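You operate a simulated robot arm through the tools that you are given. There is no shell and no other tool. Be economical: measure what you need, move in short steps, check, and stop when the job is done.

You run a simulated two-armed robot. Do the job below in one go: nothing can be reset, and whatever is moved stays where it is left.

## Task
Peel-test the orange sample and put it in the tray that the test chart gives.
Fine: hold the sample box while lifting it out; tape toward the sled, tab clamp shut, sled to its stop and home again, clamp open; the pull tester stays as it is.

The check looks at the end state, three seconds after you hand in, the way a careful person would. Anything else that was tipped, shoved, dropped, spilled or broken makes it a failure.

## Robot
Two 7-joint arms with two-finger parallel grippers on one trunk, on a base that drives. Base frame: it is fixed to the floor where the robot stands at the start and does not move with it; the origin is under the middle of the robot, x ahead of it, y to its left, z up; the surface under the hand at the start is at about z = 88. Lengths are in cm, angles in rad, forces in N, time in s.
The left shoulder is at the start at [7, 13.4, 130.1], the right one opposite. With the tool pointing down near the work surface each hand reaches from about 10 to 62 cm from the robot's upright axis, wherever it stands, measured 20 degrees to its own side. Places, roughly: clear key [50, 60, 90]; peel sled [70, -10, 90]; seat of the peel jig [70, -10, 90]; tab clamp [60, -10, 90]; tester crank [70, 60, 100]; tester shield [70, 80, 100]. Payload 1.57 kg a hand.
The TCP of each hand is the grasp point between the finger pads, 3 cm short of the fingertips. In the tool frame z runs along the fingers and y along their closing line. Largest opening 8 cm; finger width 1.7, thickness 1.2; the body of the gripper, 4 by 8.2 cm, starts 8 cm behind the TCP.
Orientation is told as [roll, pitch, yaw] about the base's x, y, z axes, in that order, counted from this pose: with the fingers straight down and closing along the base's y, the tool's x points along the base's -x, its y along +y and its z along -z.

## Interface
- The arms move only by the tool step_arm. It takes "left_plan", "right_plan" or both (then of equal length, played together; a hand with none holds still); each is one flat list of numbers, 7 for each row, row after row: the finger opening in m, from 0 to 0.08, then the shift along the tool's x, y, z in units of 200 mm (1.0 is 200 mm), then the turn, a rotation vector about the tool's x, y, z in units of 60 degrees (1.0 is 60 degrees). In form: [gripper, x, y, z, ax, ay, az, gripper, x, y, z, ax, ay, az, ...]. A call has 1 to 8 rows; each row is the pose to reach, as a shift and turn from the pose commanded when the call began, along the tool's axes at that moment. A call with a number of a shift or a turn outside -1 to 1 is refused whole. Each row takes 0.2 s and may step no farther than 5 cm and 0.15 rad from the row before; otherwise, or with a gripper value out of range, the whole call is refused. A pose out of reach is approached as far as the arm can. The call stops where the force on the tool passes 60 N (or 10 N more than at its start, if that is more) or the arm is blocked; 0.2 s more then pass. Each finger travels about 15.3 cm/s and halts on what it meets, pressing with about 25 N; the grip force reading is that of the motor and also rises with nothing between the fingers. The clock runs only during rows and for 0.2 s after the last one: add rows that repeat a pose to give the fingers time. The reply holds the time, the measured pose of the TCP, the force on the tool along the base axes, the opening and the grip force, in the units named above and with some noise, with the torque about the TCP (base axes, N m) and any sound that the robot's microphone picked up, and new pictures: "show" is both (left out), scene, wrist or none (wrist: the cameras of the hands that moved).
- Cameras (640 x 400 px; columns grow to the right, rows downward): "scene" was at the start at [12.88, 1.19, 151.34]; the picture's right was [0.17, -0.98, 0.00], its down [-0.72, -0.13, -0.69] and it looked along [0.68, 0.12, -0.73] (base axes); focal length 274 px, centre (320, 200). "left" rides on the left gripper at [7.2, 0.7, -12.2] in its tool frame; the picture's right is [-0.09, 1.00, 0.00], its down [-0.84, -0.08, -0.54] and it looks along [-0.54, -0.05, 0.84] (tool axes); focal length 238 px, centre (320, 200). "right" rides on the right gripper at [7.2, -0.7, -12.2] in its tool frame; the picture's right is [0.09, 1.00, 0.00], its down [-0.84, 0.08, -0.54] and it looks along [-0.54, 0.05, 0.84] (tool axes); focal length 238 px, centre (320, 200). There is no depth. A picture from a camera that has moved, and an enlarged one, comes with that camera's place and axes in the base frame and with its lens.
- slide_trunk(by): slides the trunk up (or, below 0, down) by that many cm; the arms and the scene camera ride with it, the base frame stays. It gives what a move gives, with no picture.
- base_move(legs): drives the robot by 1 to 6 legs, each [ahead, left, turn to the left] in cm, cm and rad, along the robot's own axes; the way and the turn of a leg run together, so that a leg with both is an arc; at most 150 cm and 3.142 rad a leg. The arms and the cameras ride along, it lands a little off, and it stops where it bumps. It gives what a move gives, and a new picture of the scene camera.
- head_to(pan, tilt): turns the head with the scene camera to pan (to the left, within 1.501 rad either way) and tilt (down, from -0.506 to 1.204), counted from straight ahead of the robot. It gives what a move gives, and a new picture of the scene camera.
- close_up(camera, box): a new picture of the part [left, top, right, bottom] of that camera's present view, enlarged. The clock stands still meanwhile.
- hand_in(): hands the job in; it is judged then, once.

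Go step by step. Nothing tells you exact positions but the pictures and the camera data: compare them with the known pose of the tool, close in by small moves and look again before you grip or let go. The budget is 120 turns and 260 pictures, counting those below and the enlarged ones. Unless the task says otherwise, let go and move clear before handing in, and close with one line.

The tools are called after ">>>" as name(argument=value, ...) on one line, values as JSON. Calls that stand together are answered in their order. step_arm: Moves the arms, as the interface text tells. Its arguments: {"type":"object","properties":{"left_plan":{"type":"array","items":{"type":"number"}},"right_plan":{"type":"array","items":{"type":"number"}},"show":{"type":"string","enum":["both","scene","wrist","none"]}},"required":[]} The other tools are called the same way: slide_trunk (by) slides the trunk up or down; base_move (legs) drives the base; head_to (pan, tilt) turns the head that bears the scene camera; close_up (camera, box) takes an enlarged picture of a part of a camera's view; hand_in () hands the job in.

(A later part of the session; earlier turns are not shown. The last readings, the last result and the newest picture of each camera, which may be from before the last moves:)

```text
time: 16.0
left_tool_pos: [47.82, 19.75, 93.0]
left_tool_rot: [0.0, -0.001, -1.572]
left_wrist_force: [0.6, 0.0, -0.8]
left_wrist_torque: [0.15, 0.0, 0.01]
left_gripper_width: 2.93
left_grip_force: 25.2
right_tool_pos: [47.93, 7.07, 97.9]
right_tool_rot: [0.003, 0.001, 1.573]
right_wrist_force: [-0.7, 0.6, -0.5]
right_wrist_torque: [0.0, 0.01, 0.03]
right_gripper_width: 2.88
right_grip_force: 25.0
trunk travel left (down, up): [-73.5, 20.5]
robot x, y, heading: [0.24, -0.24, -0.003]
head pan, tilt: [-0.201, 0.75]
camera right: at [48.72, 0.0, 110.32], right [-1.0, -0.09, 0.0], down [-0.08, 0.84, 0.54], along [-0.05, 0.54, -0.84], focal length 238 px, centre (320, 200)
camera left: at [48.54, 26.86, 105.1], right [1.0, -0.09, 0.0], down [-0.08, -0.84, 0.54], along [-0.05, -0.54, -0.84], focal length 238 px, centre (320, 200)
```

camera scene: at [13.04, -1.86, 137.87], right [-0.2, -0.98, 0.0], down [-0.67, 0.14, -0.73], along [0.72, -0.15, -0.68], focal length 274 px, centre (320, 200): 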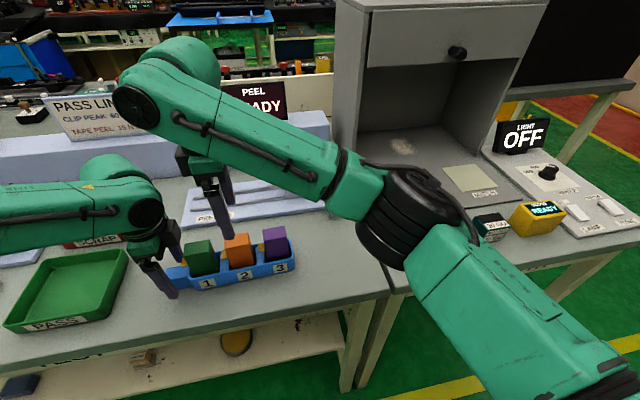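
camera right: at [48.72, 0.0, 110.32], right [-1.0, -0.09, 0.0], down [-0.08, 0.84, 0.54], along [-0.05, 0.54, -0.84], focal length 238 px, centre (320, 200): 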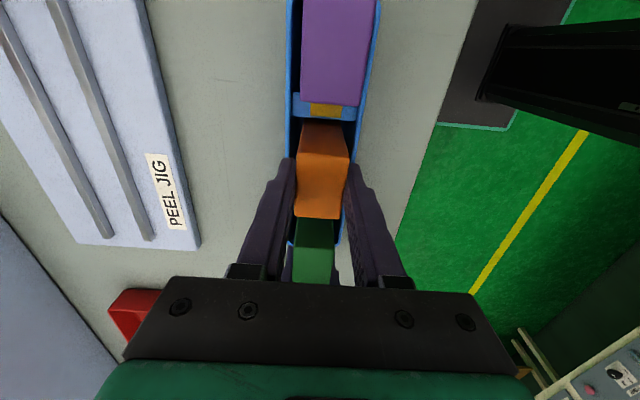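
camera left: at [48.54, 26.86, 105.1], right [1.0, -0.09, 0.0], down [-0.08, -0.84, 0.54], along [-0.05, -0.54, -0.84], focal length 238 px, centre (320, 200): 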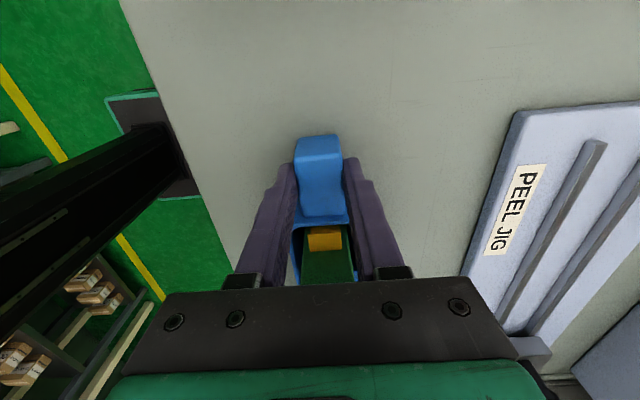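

Sample gripped (2.88 cm). I lift it straight up while the left hand holds the box.

>>> step_arm(right_plan=[0.015, 0, 0, -0.08, 0, 0, 0, 0.015, 0, 0, -0.16, 0, 0, 0, 0.015, 0, 0, -0.28, 0, 0, 0, 0.015, 0, 0, -0.4, 0, 0, 0, 0.015, 0, 0, -0.55, 0, 0, 0, 0.015, 0, 0, -0.65, 0, 0, 0], left_plan=[0.02, 0, 0, 0, 0, 0, 0, 0.02, 0, 0, 0, 0, 0, 0, 0.02, 0, 0, 0, 0, 0, 0, 0.02, 0, 0, 0, 0, 0, 0, 0.02, 0, 0, 0, 0, 0, 0, 0.02, 0, 0, 0, 0, 0, 0])

>>> close_up(camera="scene", box=[150, 180, 310, 300])

```text
time: 17.4
left_tool_pos: [47.84, 19.77, 92.88]
left_tool_rot: [0.0, 0.0, -1.571]
left_wrist_force: [-0.9, 0.4, -0.3]
left_wrist_torque: [0.05, -0.02, -0.05]
left_gripper_width: 2.93
left_grip_force: 24.9
right_tool_pos: [47.76, 7.13, 111.11]
right_tool_rot: [0.003, 0.001, 1.571]
right_wrist_force: [-0.4, -0.2, 0.3]
right_wrist_torque: [-0.01, -0.01, -0.03]
right_gripper_width: 2.93
right_grip_force: 25.4
trunk travel left (down, up): [-73.5, 20.5]
robot x, y, heading: [0.21, -0.07, -0.006]
head pan, tilt: [-0.201, 0.75]
camera scene: at [13.13, -1.82, 137.86], right [-0.2, -0.98, 0.0], down [-0.67, 0.14, -0.73], along [0.72, -0.15, -0.68], focal length 274 px, centre (320, 200)
camera right: at [48.54, 0.06, 123.37], right [-1.0, -0.09, 0.0], down [-0.08, 0.84, 0.54], along [-0.05, 0.54, -0.84], focal length 238 px, centre (320, 200)
camera left: at [48.5, 26.88, 105.11], right [1.0, -0.09, 0.0], down [-0.08, -0.84, 0.54], along [-0.05, -0.54, -0.84], focal length 238 px, centre (320, 200)
```

scene: 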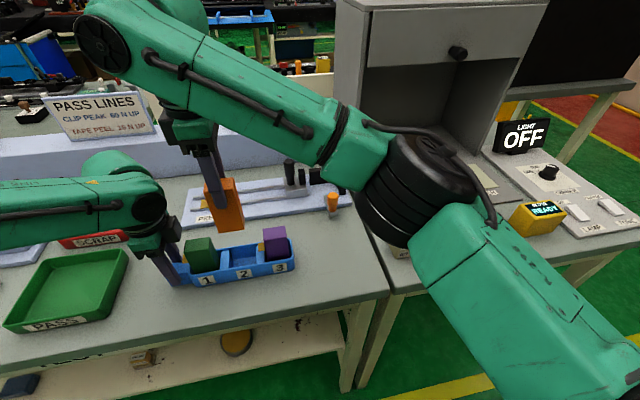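
right: 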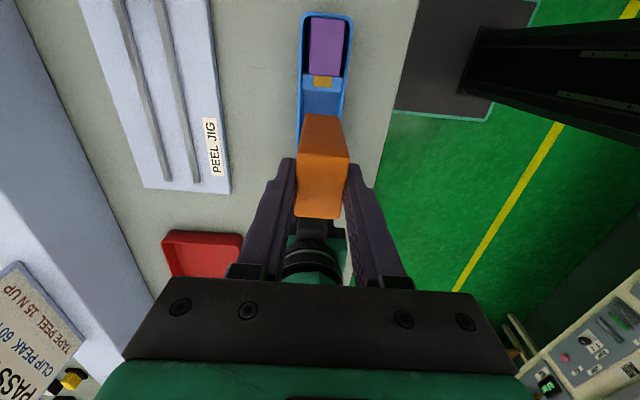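
left: 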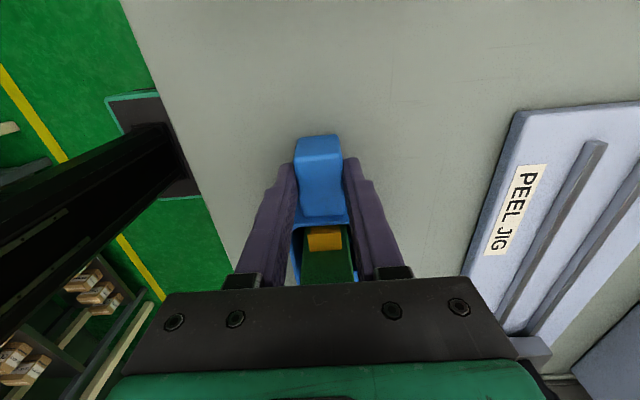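

```text
3.33 times, centred on (230, 240) of scene
camera zoom: at [13.13, -1.82, 137.86], right [-0.2, -0.98, 0.0], down [-0.67, 0.14, -0.73], along [0.72, -0.15, -0.68], focal length 914 px, centre (620, 67)
```

zoom: 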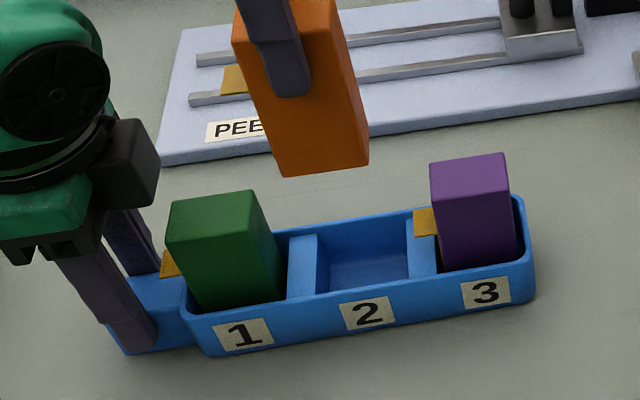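

The sample is out (bottom about 9 cm below the TCP) and the box stays put. I open the left hand and lift it clear.

>>> step_arm(left_plan=[0.04, 0, 0, 0, 0, 0, 0, 0.06, 0, 0, 0, 0, 0, 0, 0.06, 0, 0, 0, 0, 0, 0, 0.06, 0.0, 0, -0.2, 0, 0, 0, 0.06, 0.0, 0, -0.4, 0, 0, 0, 0.06, 0.1, -0.1, -0.6, 0, 0, 0, 0.06, 0.25, -0.2, -0.8, 0, 0, 0, 0.06, 0.4, -0.3, -0.95, 0, 0, 0])

>>> close_up(camera="scene", box=[150, 150, 360, 300])

```text
refused: row 7 steps farther than a row can; nothing moved
```

```text
2.67 times, centred on (255, 225) of scene
camera zoom: at [13.13, -1.82, 137.86], right [-0.2, -0.98, 0.0], down [-0.67, 0.14, -0.73], along [0.72, -0.15, -0.68], focal length 731 px, centre (493, 133)
```

zoom: 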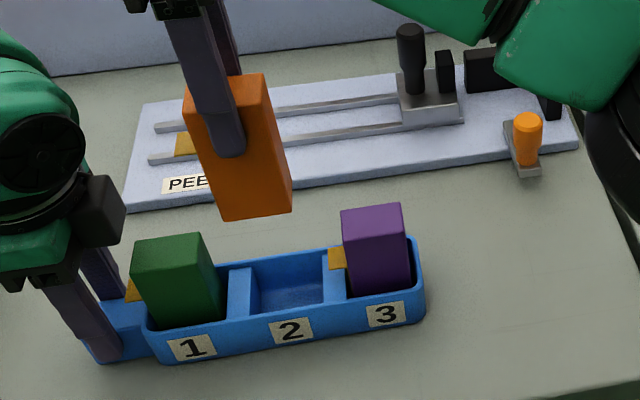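

That plan had too long a step; I split it more finely.

>>> step_arm(left_plan=[0.045, 0, 0, 0, 0, 0, 0, 0.06, 0, 0, 0, 0, 0, 0, 0.06, 0, 0, 0, 0, 0, 0, 0.06, 0.0, 0, -0.2, 0, 0, 0, 0.06, 0.0, 0, -0.4, 0, 0, 0, 0.06, 0.05, 0, -0.6, 0, 0, 0, 0.06, 0.1, -0.1, -0.8, 0, 0, 0, 0.06, 0.2, -0.2, -0.95, 0, 0, 0], show="scene")

```text
time: 19.2
left_tool_pos: [43.6, 23.72, 112.07]
left_tool_rot: [0.0, -0.002, -1.571]
left_wrist_force: [0.2, -0.4, 0.2]
left_wrist_torque: [0.01, 0.0, -0.02]
left_gripper_width: 6.0
left_grip_force: 0.0
right_tool_pos: [47.69, 7.2, 111.21]
right_tool_rot: [-0.002, 0.0, 1.57]
right_wrist_force: [0.6, 0.4, -0.1]
right_wrist_torque: [-0.01, 0.02, -0.02]
right_gripper_width: 2.88
right_grip_force: 25.0
trunk travel left (down, up): [-73.5, 20.5]
robot x, y, heading: [0.3, 0.43, -0.002]
head pan, tilt: [-0.201, 0.75]
camera scene: at [12.96, -1.76, 137.88], right [-0.2, -0.98, 0.0], down [-0.67, 0.14, -0.73], along [0.72, -0.15, -0.68], focal length 274 px, centre (320, 200)
```

scene: 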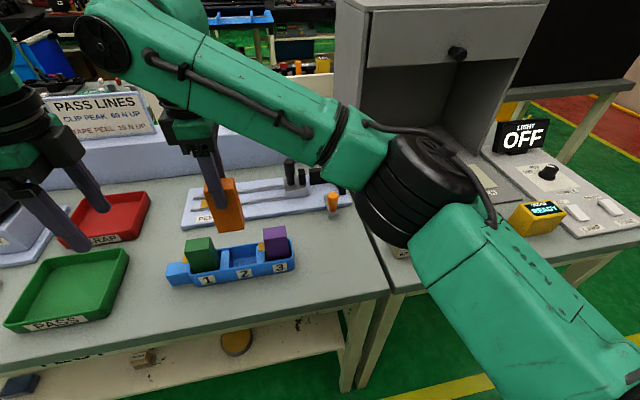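

The left hand is clear of the box. Before carrying the sample to the seat I check how close the grey cabinet stands on the right of the jig.

>>> head_to(pan=-0.45, tilt=0.6)

>>> step_arm(right_plan=[0.015, 0.05, 0, -0.1, 0, 0, 0, 0.015, 0.2, 0, -0.2, 0, 0, 0, 0.015, 0.4, 0, -0.25, 0, 0, 0, 0.015, 0.55, 0, -0.25, 0, 0, 0])

```text
time: 20.0
left_tool_pos: [43.83, 23.62, 111.87]
left_tool_rot: [0.001, 0.0, -1.572]
left_wrist_force: [0.5, 0.0, -0.3]
left_wrist_torque: [0.01, -0.03, -0.02]
left_gripper_width: 5.99
left_grip_force: 0.1
right_tool_pos: [47.86, 7.02, 110.96]
right_tool_rot: [0.001, -0.002, 1.571]
right_wrist_force: [0.4, -0.2, -0.1]
right_wrist_torque: [0.03, -0.01, 0.01]
right_gripper_width: 2.91
right_grip_force: 24.5
trunk travel left (down, up): [-73.5, 20.5]
robot x, y, heading: [0.13, 0.15, 0.006]
head pan, tilt: [-0.45, 0.6]
camera scene: at [13.02, -4.05, 139.14], right [-0.43, -0.9, 0.0], down [-0.51, 0.25, -0.82], along [0.74, -0.36, -0.57], focal length 274 px, centre (320, 200)
```

scene: 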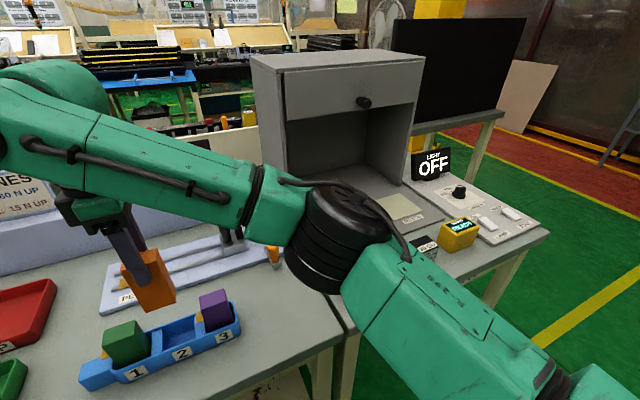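

```text
time: 21.0
left_tool_pos: [43.76, 23.42, 112.01]
left_tool_rot: [-0.001, 0.002, -1.571]
left_wrist_force: [-0.8, 0.3, 0.7]
left_wrist_torque: [0.01, -0.03, -0.03]
left_gripper_width: 5.97
left_grip_force: 0.0
right_tool_pos: [47.96, -4.11, 116.04]
right_tool_rot: [0.001, -0.002, 1.572]
right_wrist_force: [-0.2, -0.1, -0.2]
right_wrist_torque: [0.02, 0.04, 0.01]
right_gripper_width: 2.91
right_grip_force: 24.9
trunk travel left (down, up): [-73.5, 20.5]
robot x, y, heading: [-0.24, -0.09, 0.003]
head pan, tilt: [-0.45, 0.6]
camera scene: at [12.96, -4.2, 139.15], right [-0.44, -0.9, 0.0], down [-0.51, 0.25, -0.82], along [0.74, -0.36, -0.57], focal length 274 px, centre (320, 200)
camera right: at [48.6, -11.17, 128.29], right [-1.0, -0.09, 0.0], down [-0.08, 0.84, 0.54], along [-0.05, 0.54, -0.84], focal length 238 px, centre (320, 200)
```

scene: 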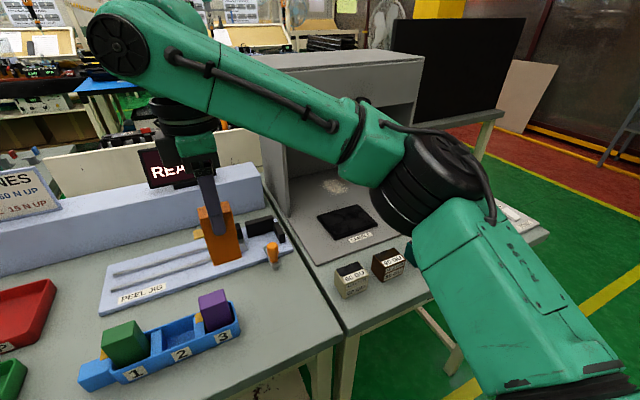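
right: 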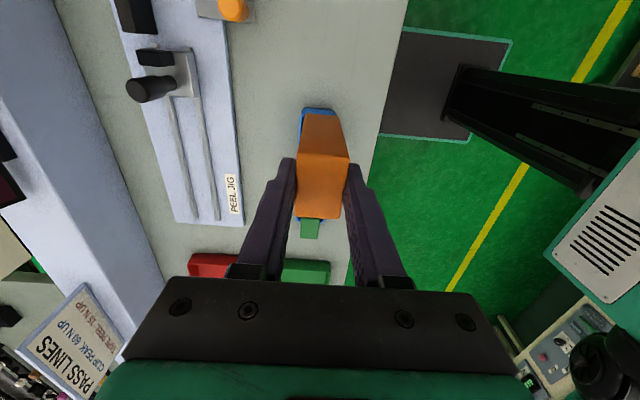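

I zoom in on the cabinet's left edge and the jig seat.

>>> close_up(camera="scene", box=[220, 120, 380, 290])

>>> head_to(pan=-0.2, tilt=0.5)

```text
2.35 times, centred on (300, 205) of scene
camera zoom: at [12.96, -4.2, 139.15], right [-0.44, -0.9, 0.0], down [-0.51, 0.25, -0.82], along [0.74, -0.36, -0.57], focal length 645 px, centre (367, 188)
```

zoom: 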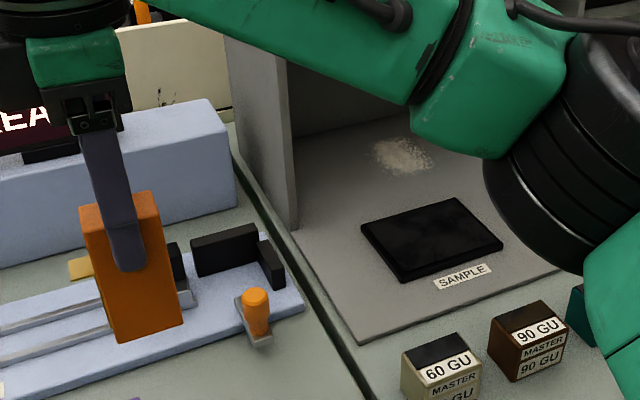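

```text
time: 21.8
left_tool_pos: [43.91, 23.74, 112.01]
left_tool_rot: [0.0, -0.001, -1.569]
left_wrist_force: [0.9, -0.1, 0.0]
left_wrist_torque: [0.0, 0.02, -0.04]
left_gripper_width: 5.99
left_grip_force: 0.1
right_tool_pos: [47.81, -3.89, 116.05]
right_tool_rot: [0.0, 0.0, 1.571]
right_wrist_force: [0.1, 0.2, -0.7]
right_wrist_torque: [0.0, -0.04, -0.04]
right_gripper_width: 2.9
right_grip_force: 24.7
trunk travel left (down, up): [-73.5, 20.5]
robot x, y, heading: [-0.02, 0.15, -0.002]
head pan, tilt: [-0.201, 0.499]
camera scene: at [13.94, -2.0, 140.05], right [-0.2, -0.98, 0.0], down [-0.47, 0.1, -0.88], along [0.86, -0.18, -0.48], focal length 274 px, centre (320, 200)
```

scene: 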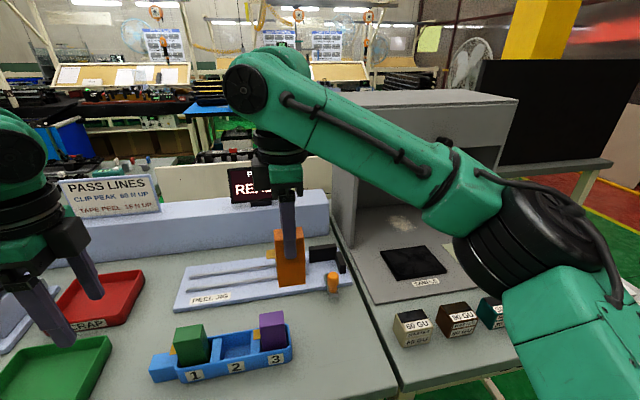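

The cabinet wall starts near (73.7, -23.5), so the gripper at the seat should clear it. I drive the base 12 cm ahead and 6 cm right to bring the jig in reach.

>>> base_move(legs=[[6, -3, 0], [6, -3, 0]])

>>> head_to(pan=-0.2, tilt=0.85)

```text
time: 23.4
left_tool_pos: [55.2, 17.95, 112.18]
left_tool_rot: [0.005, -0.002, -1.57]
left_wrist_force: [-1.4, 0.3, 1.1]
left_wrist_torque: [-0.02, -0.04, 0.05]
left_gripper_width: 5.99
left_grip_force: 0.1
right_tool_pos: [59.36, -9.56, 116.3]
right_tool_rot: [-0.005, 0.003, 1.572]
right_wrist_force: [-0.1, 1.1, 0.4]
right_wrist_torque: [0.02, -0.02, 0.02]
right_gripper_width: 2.92
right_grip_force: 25.6
trunk travel left (down, up): [-73.5, 20.5]
robot x, y, heading: [11.5, -6.02, -0.006]
head pan, tilt: [-0.201, 0.499]
camera scene: at [25.18, -7.62, 140.14], right [-0.2, -0.98, 0.0], down [-0.46, 0.09, -0.88], along [0.86, -0.18, -0.47], focal length 274 px, centre (320, 200)
```

scene: 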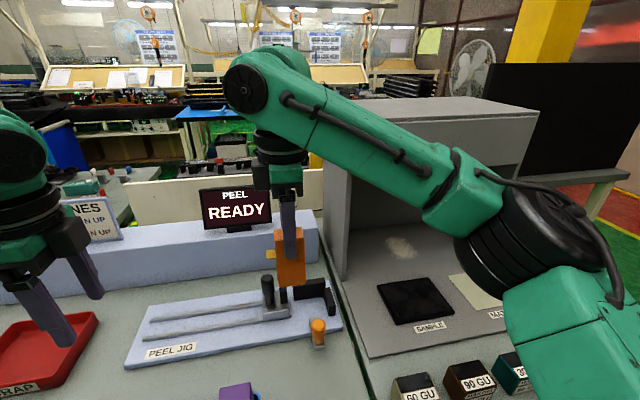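

```text
time: 24.2
left_tool_pos: [55.82, 17.7, 111.91]
left_tool_rot: [-0.001, 0.0, -1.57]
left_wrist_force: [-0.1, 0.3, 0.2]
left_wrist_torque: [0.0, -0.01, 0.0]
left_gripper_width: 6.0
left_grip_force: 0.0
right_tool_pos: [59.79, -9.75, 115.96]
right_tool_rot: [0.001, -0.001, 1.571]
right_wrist_force: [0.1, 0.2, -0.8]
right_wrist_torque: [0.03, 0.01, 0.01]
right_gripper_width: 2.93
right_grip_force: 25.2
trunk travel left (down, up): [-73.5, 20.5]
robot x, y, heading: [11.64, -5.8, 0.001]
head pan, tilt: [-0.201, 0.85]
camera scene: at [24.75, -7.73, 137.04], right [-0.2, -0.98, 0.0], down [-0.74, 0.15, -0.66], along [0.65, -0.13, -0.75], focal length 274 px, centre (320, 200)
```

scene: 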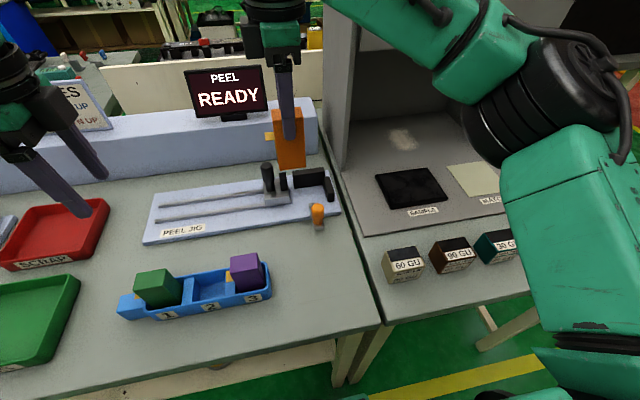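

>>> close_up(camera="scene", box=[235, 130, 355, 250])

>>> step_arm(left_plan=[0.06, -0.15, 0.06, 0, 0, 0, 0, 0.06, -0.3, 0.12, 0, 0, 0, 0, 0.06, -0.45, 0.18, 0, 0, 0, 0, 0.06, -0.45, 0.18, 0, 0, 0, 0], show="wrist")

```text
3.33 times, centred on (295, 190) of scene
camera zoom: at [24.75, -7.73, 137.04], right [-0.2, -0.98, 0.0], down [-0.74, 0.15, -0.66], along [0.65, -0.13, -0.75], focal length 914 px, centre (403, 233)
```

zoom: 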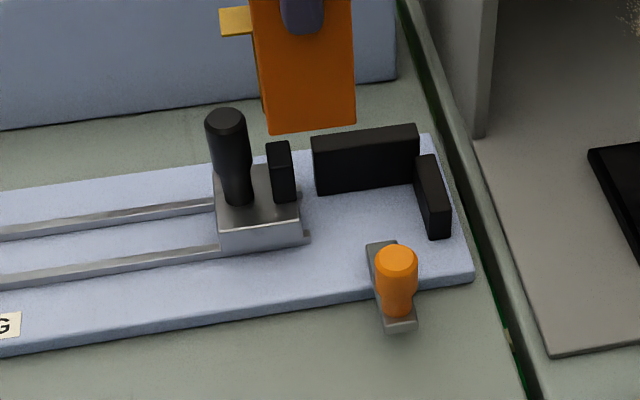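

```text
time: 25.2
left_tool_pos: [59.17, 8.73, 111.97]
left_tool_rot: [0.003, -0.002, -1.569]
left_wrist_force: [0.0, -0.4, -0.2]
left_wrist_torque: [0.0, -0.03, -0.03]
left_gripper_width: 6.02
left_grip_force: 0.1
right_tool_pos: [59.77, -9.65, 116.07]
right_tool_rot: [0.001, 0.0, 1.572]
right_wrist_force: [-0.1, 0.0, -1.1]
right_wrist_torque: [-0.04, -0.03, -0.02]
right_gripper_width: 2.88
right_grip_force: 25.2
trunk travel left (down, up): [-73.5, 20.5]
robot x, y, heading: [11.77, -5.95, 0.002]
head pan, tilt: [-0.201, 0.85]
camera left: at [59.87, 15.79, 124.15], right [1.0, -0.09, 0.0], down [-0.08, -0.84, 0.54], along [-0.05, -0.54, -0.84], focal length 238 px, centre (320, 200)
```

left: 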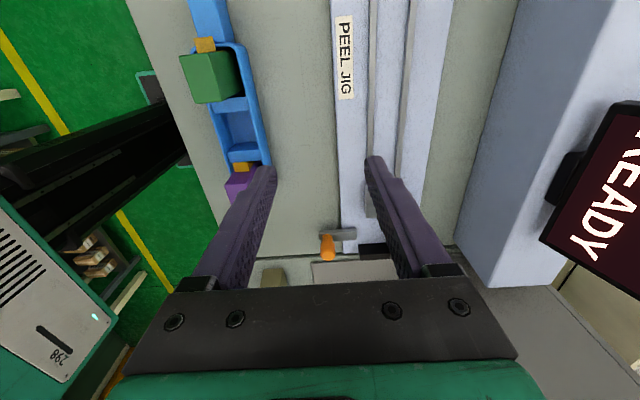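

The seat's inner corner is about (69.5, -17.5) with plate top near z 90.6. I bring the sample above the seat and look from the wrist.

>>> step_arm(right_plan=[0.015, 0.08, -0.11, 0.05, 0, 0, 0, 0.015, 0.16, -0.22, 0.1, 0, 0, 0, 0.015, 0.24, -0.335, 0.15, 0, 0, 0, 0.015, 0.24, -0.335, 0.2, 0, 0, 0, 0.015, 0.24, -0.335, 0.2, 0, 0, 0])

>>> close_up(camera="scene", box=[235, 130, 355, 250])

>>> close_up(camera="right", box=[220, 0, 440, 230])

```text
time: 26.4
left_tool_pos: [59.15, 8.59, 111.91]
left_tool_rot: [0.003, 0.0, -1.569]
left_wrist_force: [0.6, -0.8, -0.2]
left_wrist_torque: [0.01, 0.02, 0.0]
left_gripper_width: 5.99
left_grip_force: 0.1
right_tool_pos: [66.53, -14.8, 111.98]
right_tool_rot: [0.0, 0.0, 1.57]
right_wrist_force: [0.5, 1.2, -0.3]
right_wrist_torque: [-0.03, 0.0, 0.03]
right_gripper_width: 2.89
right_grip_force: 25.3
trunk travel left (down, up): [-73.5, 20.5]
robot x, y, heading: [12.2, -5.83, -0.002]
head pan, tilt: [-0.201, 0.85]
camera scene: at [24.54, -7.65, 137.06], right [-0.2, -0.98, 0.0], down [-0.74, 0.15, -0.66], along [0.65, -0.13, -0.75], focal length 274 px, centre (320, 200)
camera right: at [67.19, -21.72, 124.3], right [-1.0, -0.09, 0.0], down [-0.08, 0.84, 0.54], along [-0.05, 0.54, -0.84], focal length 238 px, centre (320, 200)
```

scene: 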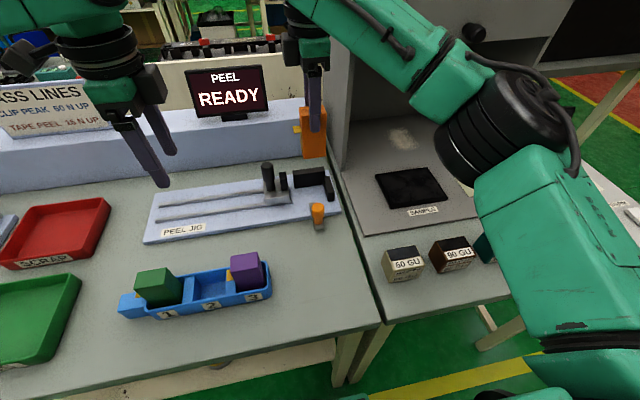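
right: 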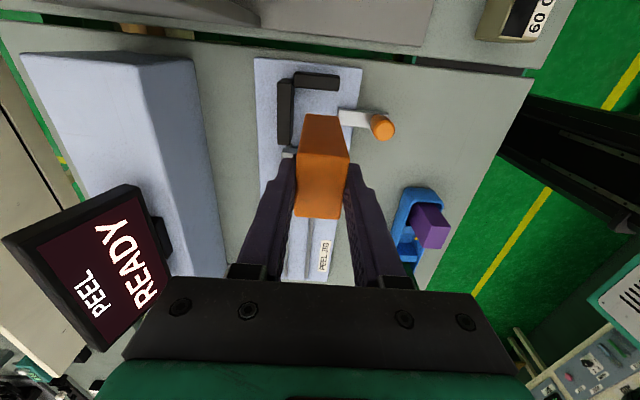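

```text
3.33 times, centred on (295, 190) of scene
camera zoom: at [24.54, -7.65, 137.06], right [-0.2, -0.98, 0.0], down [-0.74, 0.15, -0.66], along [0.65, -0.13, -0.75], focal length 914 px, centre (403, 233)
```

zoom: 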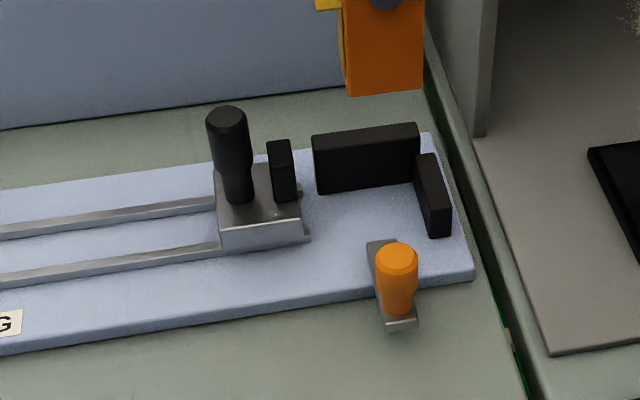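

```text
1.74 times, centred on (330, 115) of right
camera zoom: at [67.19, -21.72, 124.3], right [-1.0, -0.09, 0.0], down [-0.08, 0.84, 0.54], along [-0.05, 0.54, -0.84], focal length 414 px, centre (303, 348)
```

zoom: 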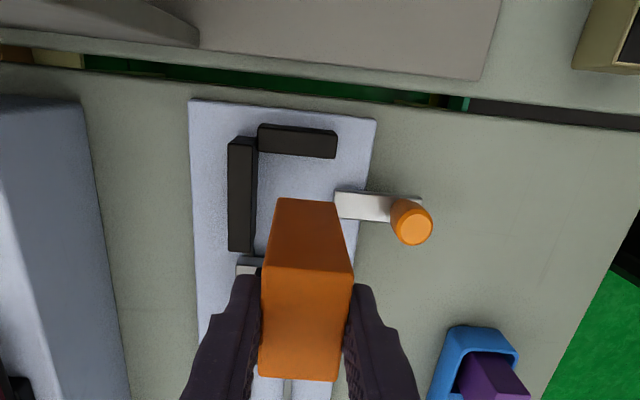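

The seat is clearly visible from the wrist: back stop near x 69.8, side stop near y -17.5. I lower the sample to just above the plate.

>>> step_arm(right_plan=[0.015, 0, -0.05, 0.15, 0, 0, 0, 0.015, 0, -0.05, 0.3, 0, 0, 0, 0.015, 0, -0.05, 0.42, 0, 0, 0, 0.015, 0, -0.05, 0.55, 0, 0, 0, 0.015, 0, -0.05, 0.55, 0, 0, 0], show="wrist")

>>> close_up(camera="scene", box=[245, 130, 345, 240])

>>> close_up(camera="right", box=[240, 30, 400, 190])

```text
time: 27.6
left_tool_pos: [59.2, 8.7, 112.03]
left_tool_rot: [0.003, 0.0, -1.569]
left_wrist_force: [0.1, -0.3, -1.1]
left_wrist_torque: [-0.04, 0.03, 0.0]
left_gripper_width: 6.03
left_grip_force: 0.0
right_tool_pos: [67.58, -14.51, 100.77]
right_tool_rot: [0.001, -0.001, 1.573]
right_wrist_force: [-0.3, 0.5, 0.1]
right_wrist_torque: [-0.03, -0.01, 0.01]
right_gripper_width: 2.9
right_grip_force: 24.8
trunk travel left (down, up): [-73.5, 20.5]
robot x, y, heading: [11.54, -6.31, -0.001]
head pan, tilt: [-0.201, 0.85]
camera right: at [68.33, -21.61, 113.11], right [-1.0, -0.09, 0.0], down [-0.08, 0.84, 0.54], along [-0.05, 0.54, -0.84], focal length 238 px, centre (320, 200)
```

right: 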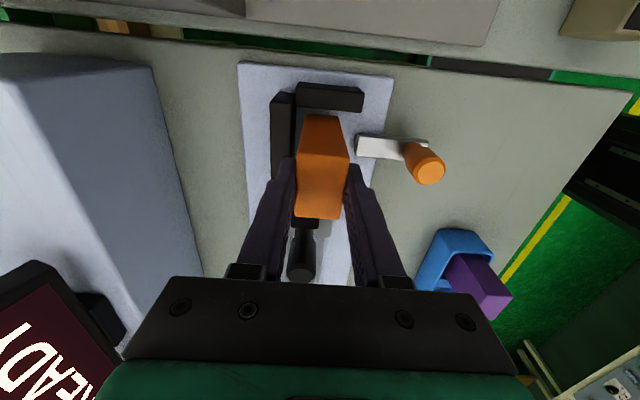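

```text
3.64 times, centred on (295, 185) of scene
camera zoom: at [24.54, -7.66, 137.06], right [-0.2, -0.98, 0.0], down [-0.74, 0.15, -0.66], along [0.65, -0.13, -0.75], focal length 997 px, centre (411, 254)
```

zoom: 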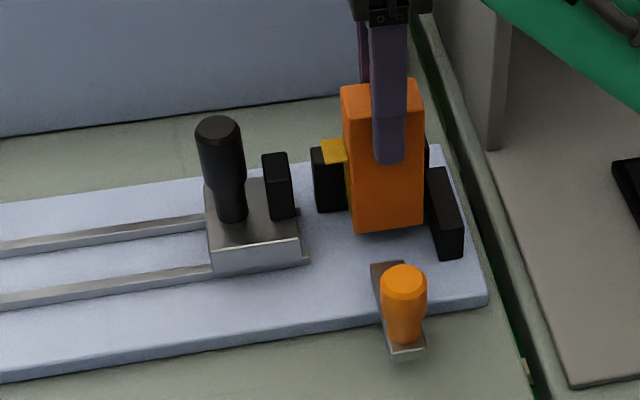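

```text
2.50 times, centred on (320, 110) of right
camera zoom: at [68.33, -21.61, 113.11], right [-1.0, -0.09, 0.0], down [-0.08, 0.84, 0.54], along [-0.05, 0.54, -0.84], focal length 596 px, centre (320, 425)
```

zoom: 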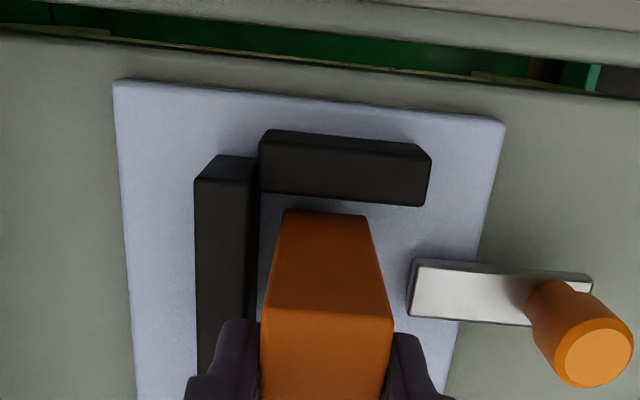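

The sample is about 1 cm above the plate and inside the corner. I lower it gently until the force shows contact.

>>> step_arm(right_plan=[0.015, 0, 0, 0.02, 0, 0, 0, 0.015, 0, 0, 0.04, 0, 0, 0, 0.015, 0, 0, 0.05, 0, 0, 0], show="none")

>>> step_arm(right_plan=[0.015, 0.01, -0.01, 0, 0, 0, 0, 0.015, 0.02, -0.02, 0, 0, 0, 0, 0.015, 0.025, -0.03, 0, 0, 0, 0], show="none")

>>> close_up(camera="right", box=[240, 30, 400, 190])

>>> close_up(camera="scene", box=[245, 130, 345, 240])

```text
time: 28.4
left_tool_pos: [59.27, 8.71, 111.9]
left_tool_rot: [0.0, -0.002, -1.569]
left_wrist_force: [-0.7, -0.5, -0.7]
left_wrist_torque: [0.0, 0.02, 0.04]
left_gripper_width: 6.0
left_grip_force: 0.0
right_tool_pos: [67.5, -14.57, 99.82]
right_tool_rot: [0.0, 0.0, 1.572]
right_wrist_force: [0.0, -0.9, -0.2]
right_wrist_torque: [0.02, -0.01, -0.01]
right_gripper_width: 2.93
right_grip_force: 24.8
trunk travel left (down, up): [-73.5, 20.5]
robot x, y, heading: [11.84, -5.79, -0.001]
head pan, tilt: [-0.201, 0.85]
```

```text
time: 29.2
left_tool_pos: [59.29, 8.67, 111.96]
left_tool_rot: [0.0, 0.001, -1.569]
left_wrist_force: [0.3, 0.0, -0.5]
left_wrist_torque: [0.0, 0.01, -0.01]
left_gripper_width: 6.0
left_grip_force: 0.1
right_tool_pos: [68.17, -15.13, 100.0]
right_tool_rot: [0.0, 0.002, 1.572]
right_wrist_force: [0.3, -0.4, -0.3]
right_wrist_torque: [0.0, -0.02, 0.0]
right_gripper_width: 2.88
right_grip_force: 25.3
trunk travel left (down, up): [-73.5, 20.5]
robot x, y, heading: [12.03, -5.98, 0.001]
head pan, tilt: [-0.201, 0.85]
```

```text
2.50 times, centred on (320, 110) of right
camera zoom: at [68.84, -22.11, 112.24], right [-1.0, -0.09, 0.0], down [-0.08, 0.84, 0.54], along [-0.05, 0.54, -0.84], focal length 596 px, centre (320, 425)
```

zoom: 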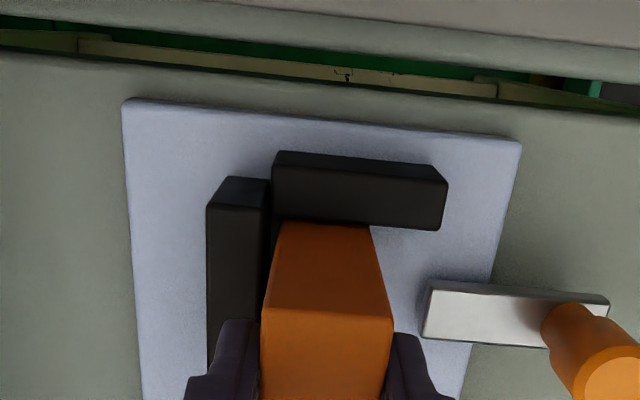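

```text
3.64 times, centred on (295, 185) of scene
camera zoom: at [24.58, -7.65, 137.06], right [-0.2, -0.98, 0.0], down [-0.74, 0.15, -0.66], along [0.65, -0.13, -0.75], focal length 997 px, centre (411, 254)
```

zoom: 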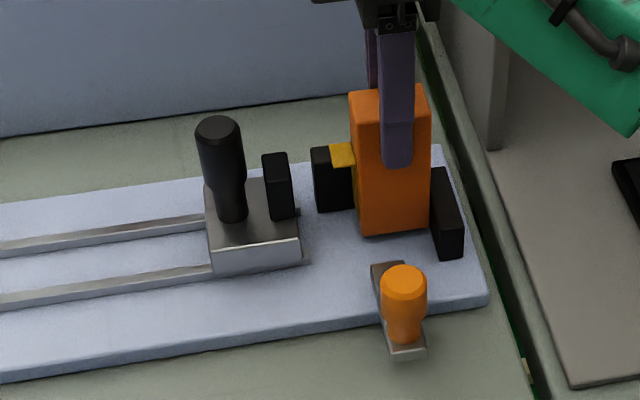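

No contact yet; I lower further in small steps and watch the force.

>>> step_arm(right_plan=[0.015, 0, 0, 0.01, 0, 0, 0, 0.015, 0, 0, 0.02, 0, 0, 0], show="none")

>>> step_arm(right_plan=[0.015, 0, 0, 0.008, 0, 0, 0, 0.015, 0, 0, 0.016, 0, 0, 0], show="none")

```text
time: 29.8
left_tool_pos: [59.32, 8.68, 112.09]
left_tool_rot: [-0.001, 0.0, -1.57]
left_wrist_force: [-0.1, -0.8, 0.5]
left_wrist_torque: [0.02, 0.0, 0.0]
left_gripper_width: 6.03
left_grip_force: 0.1
right_tool_pos: [68.07, -15.08, 99.51]
right_tool_rot: [-0.001, 0.0, 1.572]
right_wrist_force: [0.1, 0.3, -0.5]
right_wrist_torque: [-0.03, 0.01, 0.0]
right_gripper_width: 2.93
right_grip_force: 25.1
trunk travel left (down, up): [-73.5, 20.5]
robot x, y, heading: [11.91, -5.91, -0.0]
head pan, tilt: [-0.201, 0.85]
```

```text
time: 30.4
left_tool_pos: [59.12, 8.58, 111.94]
left_tool_rot: [0.0, 0.0, -1.57]
left_wrist_force: [0.1, 0.6, -1.1]
left_wrist_torque: [-0.01, 0.0, 0.0]
left_gripper_width: 5.98
left_grip_force: 0.0
right_tool_pos: [68.1, -15.07, 99.35]
right_tool_rot: [0.0, -0.001, 1.573]
right_wrist_force: [-0.3, -0.1, 0.4]
right_wrist_torque: [0.02, -0.01, 0.03]
right_gripper_width: 2.88
right_grip_force: 25.1
trunk travel left (down, up): [-73.5, 20.5]
robot x, y, heading: [11.65, -5.8, -0.002]
head pan, tilt: [-0.201, 0.85]
```

>>> step_arm(right_plan=[0.015, 0, 0, 0.012, 0, 0, 0, 0.015, 0, 0, 0.025, 0, 0, 0], show="none")

>>> close_up(camera="scene", box=[265, 130, 345, 230])

```text
time: 31.0
left_tool_pos: [58.98, 8.68, 111.98]
left_tool_rot: [0.001, 0.0, -1.57]
left_wrist_force: [0.5, -0.5, 0.2]
left_wrist_torque: [0.0, 0.0, 0.0]
left_gripper_width: 6.0
left_grip_force: 0.0
right_tool_pos: [67.93, -15.12, 99.07]
right_tool_rot: [-0.005, -0.001, 1.573]
right_wrist_force: [2.5, -1.6, 13.0]
right_wrist_torque: [-0.25, -0.12, -0.01]
right_gripper_width: 2.89
right_grip_force: 25.7
trunk travel left (down, up): [-73.5, 20.5]
robot x, y, heading: [12.08, -6.05, 0.004]
head pan, tilt: [-0.201, 0.85]
```

```text
4.00 times, centred on (305, 180) of scene
camera zoom: at [24.39, -7.66, 137.11], right [-0.2, -0.98, 0.0], down [-0.74, 0.15, -0.66], along [0.65, -0.13, -0.75], focal length 1097 px, centre (380, 280)
```

zoom: 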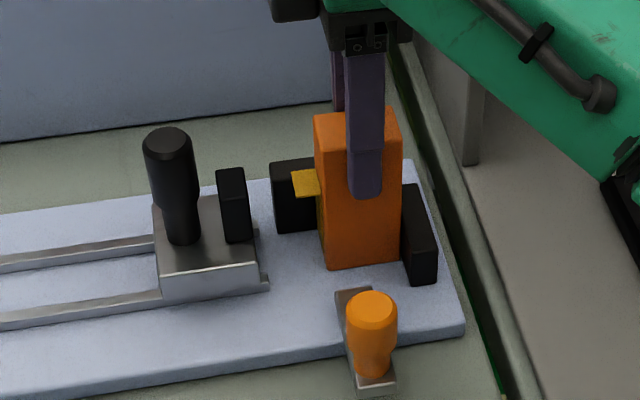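

The sample touches the plate (13 N). I ease up slightly and slide it against the back and side stops.

>>> step_arm(right_plan=[0.015, 0, 0, -0.006, 0, 0, 0, 0.015, 0, -0.008, -0.006, 0, 0, 0, 0.015, 0, -0.016, -0.006, 0, 0, 0], show="none")

>>> step_arm(right_plan=[0.015, 0.008, -0.005, 0, 0, 0, 0, 0.015, 0.016, -0.01, 0, 0, 0, 0], show="none")

>>> close_up(camera="right", box=[240, 30, 400, 190])

```text
time: 31.8
left_tool_pos: [58.99, 8.68, 112.16]
left_tool_rot: [0.004, 0.002, -1.57]
left_wrist_force: [-0.4, -0.5, -0.3]
left_wrist_torque: [-0.01, -0.01, 0.0]
left_gripper_width: 6.0
left_grip_force: 0.0
right_tool_pos: [68.13, -14.96, 99.0]
right_tool_rot: [0.0, 0.001, 1.571]
right_wrist_force: [-3.2, -1.3, 9.9]
right_wrist_torque: [-0.1, 0.28, -0.07]
right_gripper_width: 2.91
right_grip_force: 24.5
trunk travel left (down, up): [-73.5, 20.5]
robot x, y, heading: [11.9, -5.98, 0.001]
head pan, tilt: [-0.201, 0.85]
```

```text
time: 32.4
left_tool_pos: [58.89, 8.76, 112.18]
left_tool_rot: [0.005, -0.002, -1.568]
left_wrist_force: [-0.1, -0.7, 0.1]
left_wrist_torque: [0.03, -0.01, 0.01]
left_gripper_width: 6.02
left_grip_force: 0.0
right_tool_pos: [68.39, -15.16, 98.97]
right_tool_rot: [-0.002, -0.001, 1.575]
right_wrist_force: [-2.7, 3.8, 9.4]
right_wrist_torque: [0.28, 0.29, -0.04]
right_gripper_width: 2.93
right_grip_force: 25.5
trunk travel left (down, up): [-73.5, 20.5]
robot x, y, heading: [11.25, -6.08, 0.0]
head pan, tilt: [-0.201, 0.85]
```

```text
2.50 times, centred on (320, 110) of right
camera zoom: at [69.08, -22.22, 111.34], right [-1.0, -0.1, 0.0], down [-0.08, 0.84, 0.54], along [-0.05, 0.54, -0.84], focal length 596 px, centre (320, 425)
```

zoom: 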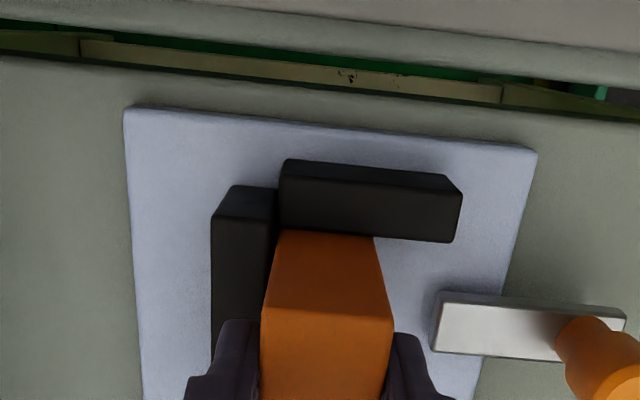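

>>> step_arm(right_plan=[0.015, 0.008, -0.008, 0, 0, 0, 0, 0.015, 0.014, -0.016, 0, 0, 0, 0], show="none")

>>> close_up(camera="right", box=[240, 30, 400, 190])

>>> close_up(camera="scene", box=[265, 130, 345, 230])

```text
time: 33.0
left_tool_pos: [58.81, 8.98, 112.02]
left_tool_rot: [0.004, -0.004, -1.569]
left_wrist_force: [1.1, 0.1, -1.5]
left_wrist_torque: [-0.02, 0.0, -0.02]
left_gripper_width: 5.99
left_grip_force: 0.1
right_tool_pos: [68.63, -15.18, 99.02]
right_tool_rot: [-0.003, -0.001, 1.576]
right_wrist_force: [-11.1, 12.1, 3.7]
right_wrist_torque: [0.75, 0.49, -0.14]
right_gripper_width: 2.91
right_grip_force: 25.2
trunk travel left (down, up): [-73.5, 20.5]
robot x, y, heading: [11.68, -5.65, 0.004]
head pan, tilt: [-0.201, 0.85]
```

```text
2.50 times, centred on (320, 110) of right
camera zoom: at [69.3, -22.24, 111.35], right [-1.0, -0.1, 0.0], down [-0.08, 0.84, 0.54], along [-0.05, 0.54, -0.84], focal length 596 px, centre (320, 425)
```

zoom: 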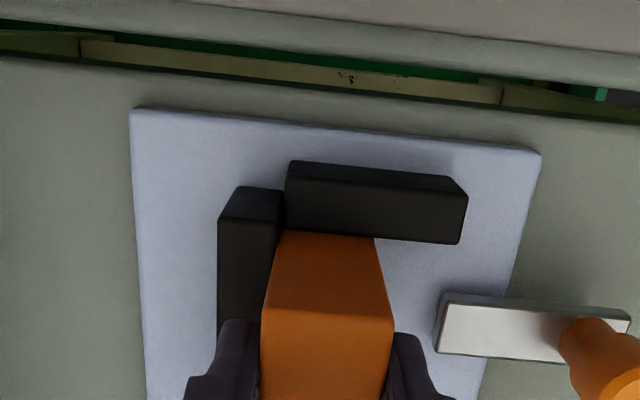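

```text
4.00 times, centred on (305, 180) of scene
camera zoom: at [24.12, -7.27, 137.09], right [-0.2, -0.98, 0.0], down [-0.73, 0.15, -0.66], along [0.65, -0.13, -0.75], focal length 1097 px, centre (380, 280)
```

zoom: 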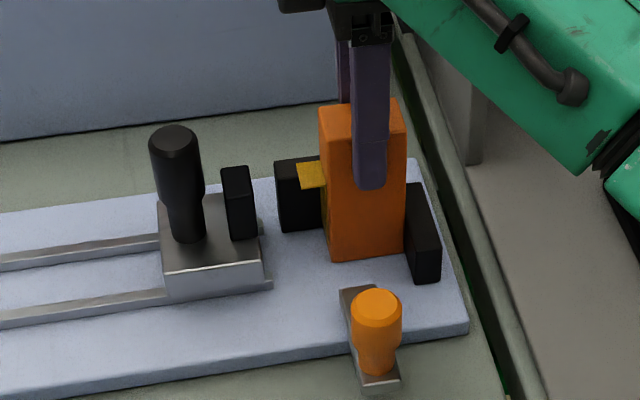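

The sample is firmly in the corner (about 11–12 N on both stops). I open the right hand and rise clear.

>>> step_arm(right_plan=[0.04, 0, 0, 0, 0, 0, 0, 0.055, 0, 0, 0, 0, 0, 0, 0.055, 0, 0, 0, 0, 0, 0, 0.055, 0, 0.0, -0.2, 0, 0, 0, 0.055, 0, 0, -0.4, 0, 0, 0, 0.055, 0, 0, -0.6, 0, 0, 0], show="wrist")

>>> close_up(camera="right", box=[240, 30, 400, 190])

>>> close_up(camera="scene", box=[245, 130, 345, 240])

```text
time: 34.4
left_tool_pos: [59.14, 8.69, 111.92]
left_tool_rot: [0.001, -0.001, -1.57]
left_wrist_force: [-0.2, -0.1, 0.0]
left_wrist_torque: [-0.01, -0.02, 0.0]
left_gripper_width: 5.99
left_grip_force: 0.1
right_tool_pos: [68.87, -15.7, 110.86]
right_tool_rot: [-0.001, 0.001, 1.573]
right_wrist_force: [-0.2, -0.3, 0.1]
right_wrist_torque: [-0.01, 0.02, -0.02]
right_gripper_width: 5.49
right_grip_force: 0.1
trunk travel left (down, up): [-73.5, 20.5]
robot x, y, heading: [11.81, -5.7, 0.0]
head pan, tilt: [-0.201, 0.85]
camera right: at [69.5, -22.78, 123.2], right [-1.0, -0.09, 0.0], down [-0.08, 0.84, 0.54], along [-0.05, 0.54, -0.84], focal length 238 px, centre (320, 200)
```

right: 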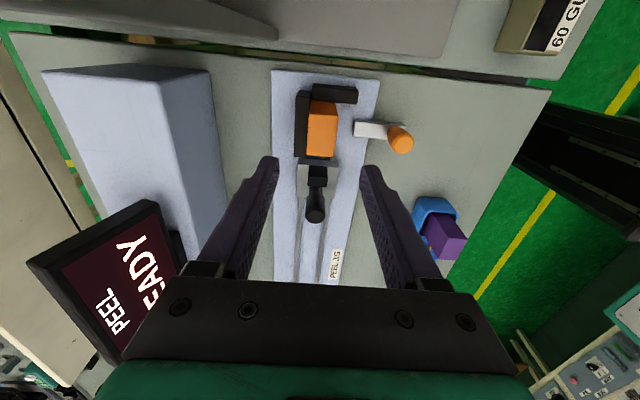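

```text
2.50 times, centred on (320, 110) of right
camera zoom: at [69.5, -22.78, 123.2], right [-1.0, -0.09, 0.0], down [-0.08, 0.84, 0.54], along [-0.05, 0.54, -0.84], focal length 596 px, centre (320, 425)
```

zoom: 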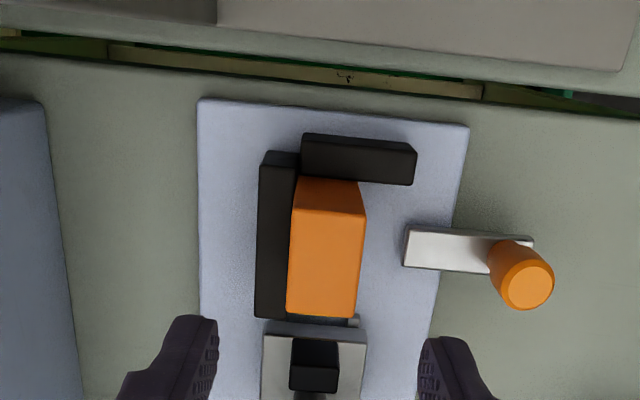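

```text
3.64 times, centred on (295, 185) of scene
camera zoom: at [24.49, -7.59, 137.06], right [-0.2, -0.98, 0.0], down [-0.74, 0.15, -0.66], along [0.65, -0.13, -0.75], focal length 997 px, centre (411, 254)
```

zoom: 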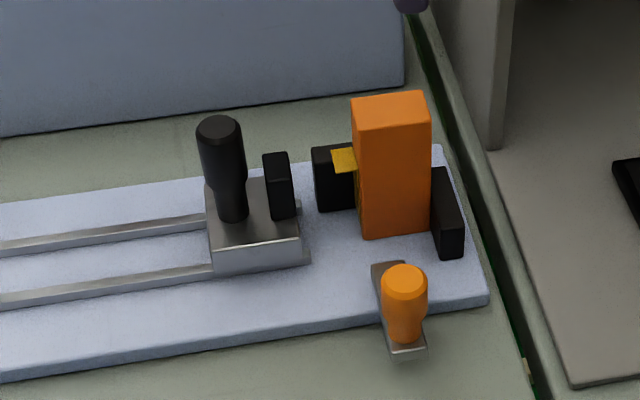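

The sample sits in the corner with its tape tab toward the sled. Next I bring the right hand above the orange clamp knob, about (58.5, -14, top 95.5–98).

>>> step_arm(right_plan=[0.06, -0.02, 0.15, 0, 0, 0, 0, 0.06, -0.04, 0.3, 0.0, 0, 0, 0, 0.06, -0.08, 0.45, 0.0, 0, 0, 0, 0.06, -0.08, 0.52, 0.1, 0, 0, 0, 0.06, -0.08, 0.52, 0.125, 0, 0, 0], show="wrist")

>>> close_up(camera="right", box=[240, 50, 400, 210])

>>> close_up(camera="scene", box=[245, 130, 345, 240])

```text
time: 35.6
left_tool_pos: [59.25, 8.68, 112.07]
left_tool_rot: [0.001, 0.001, -1.567]
left_wrist_force: [-0.1, -0.5, 0.1]
left_wrist_torque: [0.02, -0.01, 0.0]
left_gripper_width: 5.97
left_grip_force: 0.1
right_tool_pos: [58.61, -13.98, 108.28]
right_tool_rot: [0.0, 0.0, 1.574]
right_wrist_force: [-0.6, 0.0, -0.2]
right_wrist_torque: [0.0, -0.01, 0.0]
right_gripper_width: 5.97
right_grip_force: 0.0
trunk travel left (down, up): [-73.5, 20.5]
robot x, y, heading: [11.88, -5.85, -0.002]
head pan, tilt: [-0.201, 0.85]
camera right: at [59.25, -21.04, 120.62], right [-1.0, -0.09, 0.0], down [-0.08, 0.84, 0.54], along [-0.05, 0.54, -0.84], focal length 238 px, centre (320, 200)
```

right: 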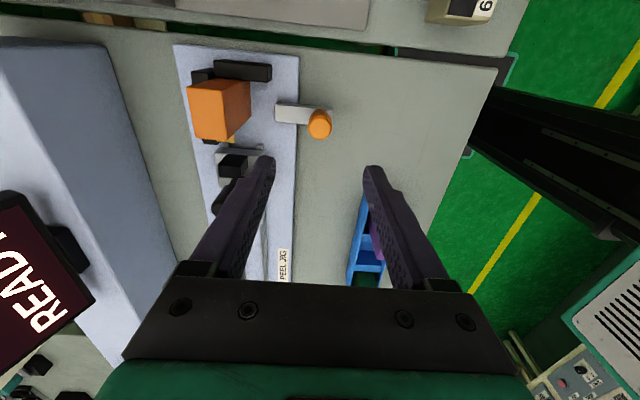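

```text
2.50 times, centred on (320, 130) of right
camera zoom: at [59.25, -21.04, 120.62], right [-1.0, -0.09, 0.0], down [-0.08, 0.84, 0.54], along [-0.05, 0.54, -0.84], focal length 596 px, centre (320, 375)
```

zoom: 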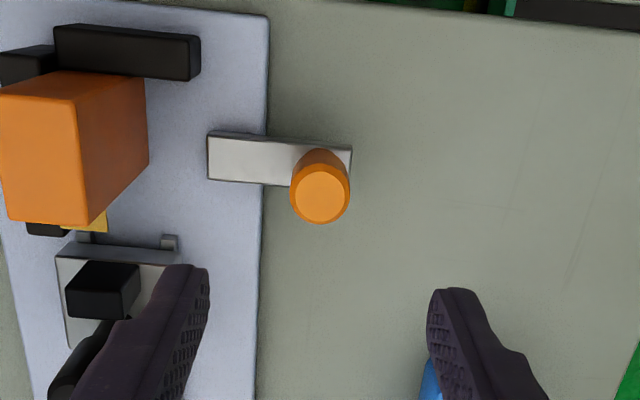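

```text
3.64 times, centred on (295, 185) of scene
camera zoom: at [24.58, -7.65, 137.06], right [-0.2, -0.98, 0.0], down [-0.74, 0.15, -0.66], along [0.65, -0.13, -0.75], focal length 997 px, centre (411, 254)
```

zoom: 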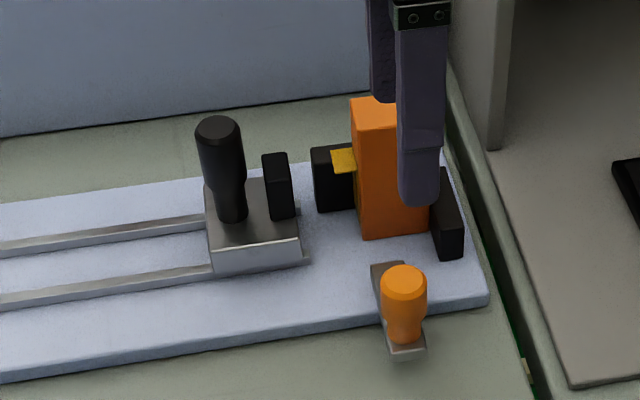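

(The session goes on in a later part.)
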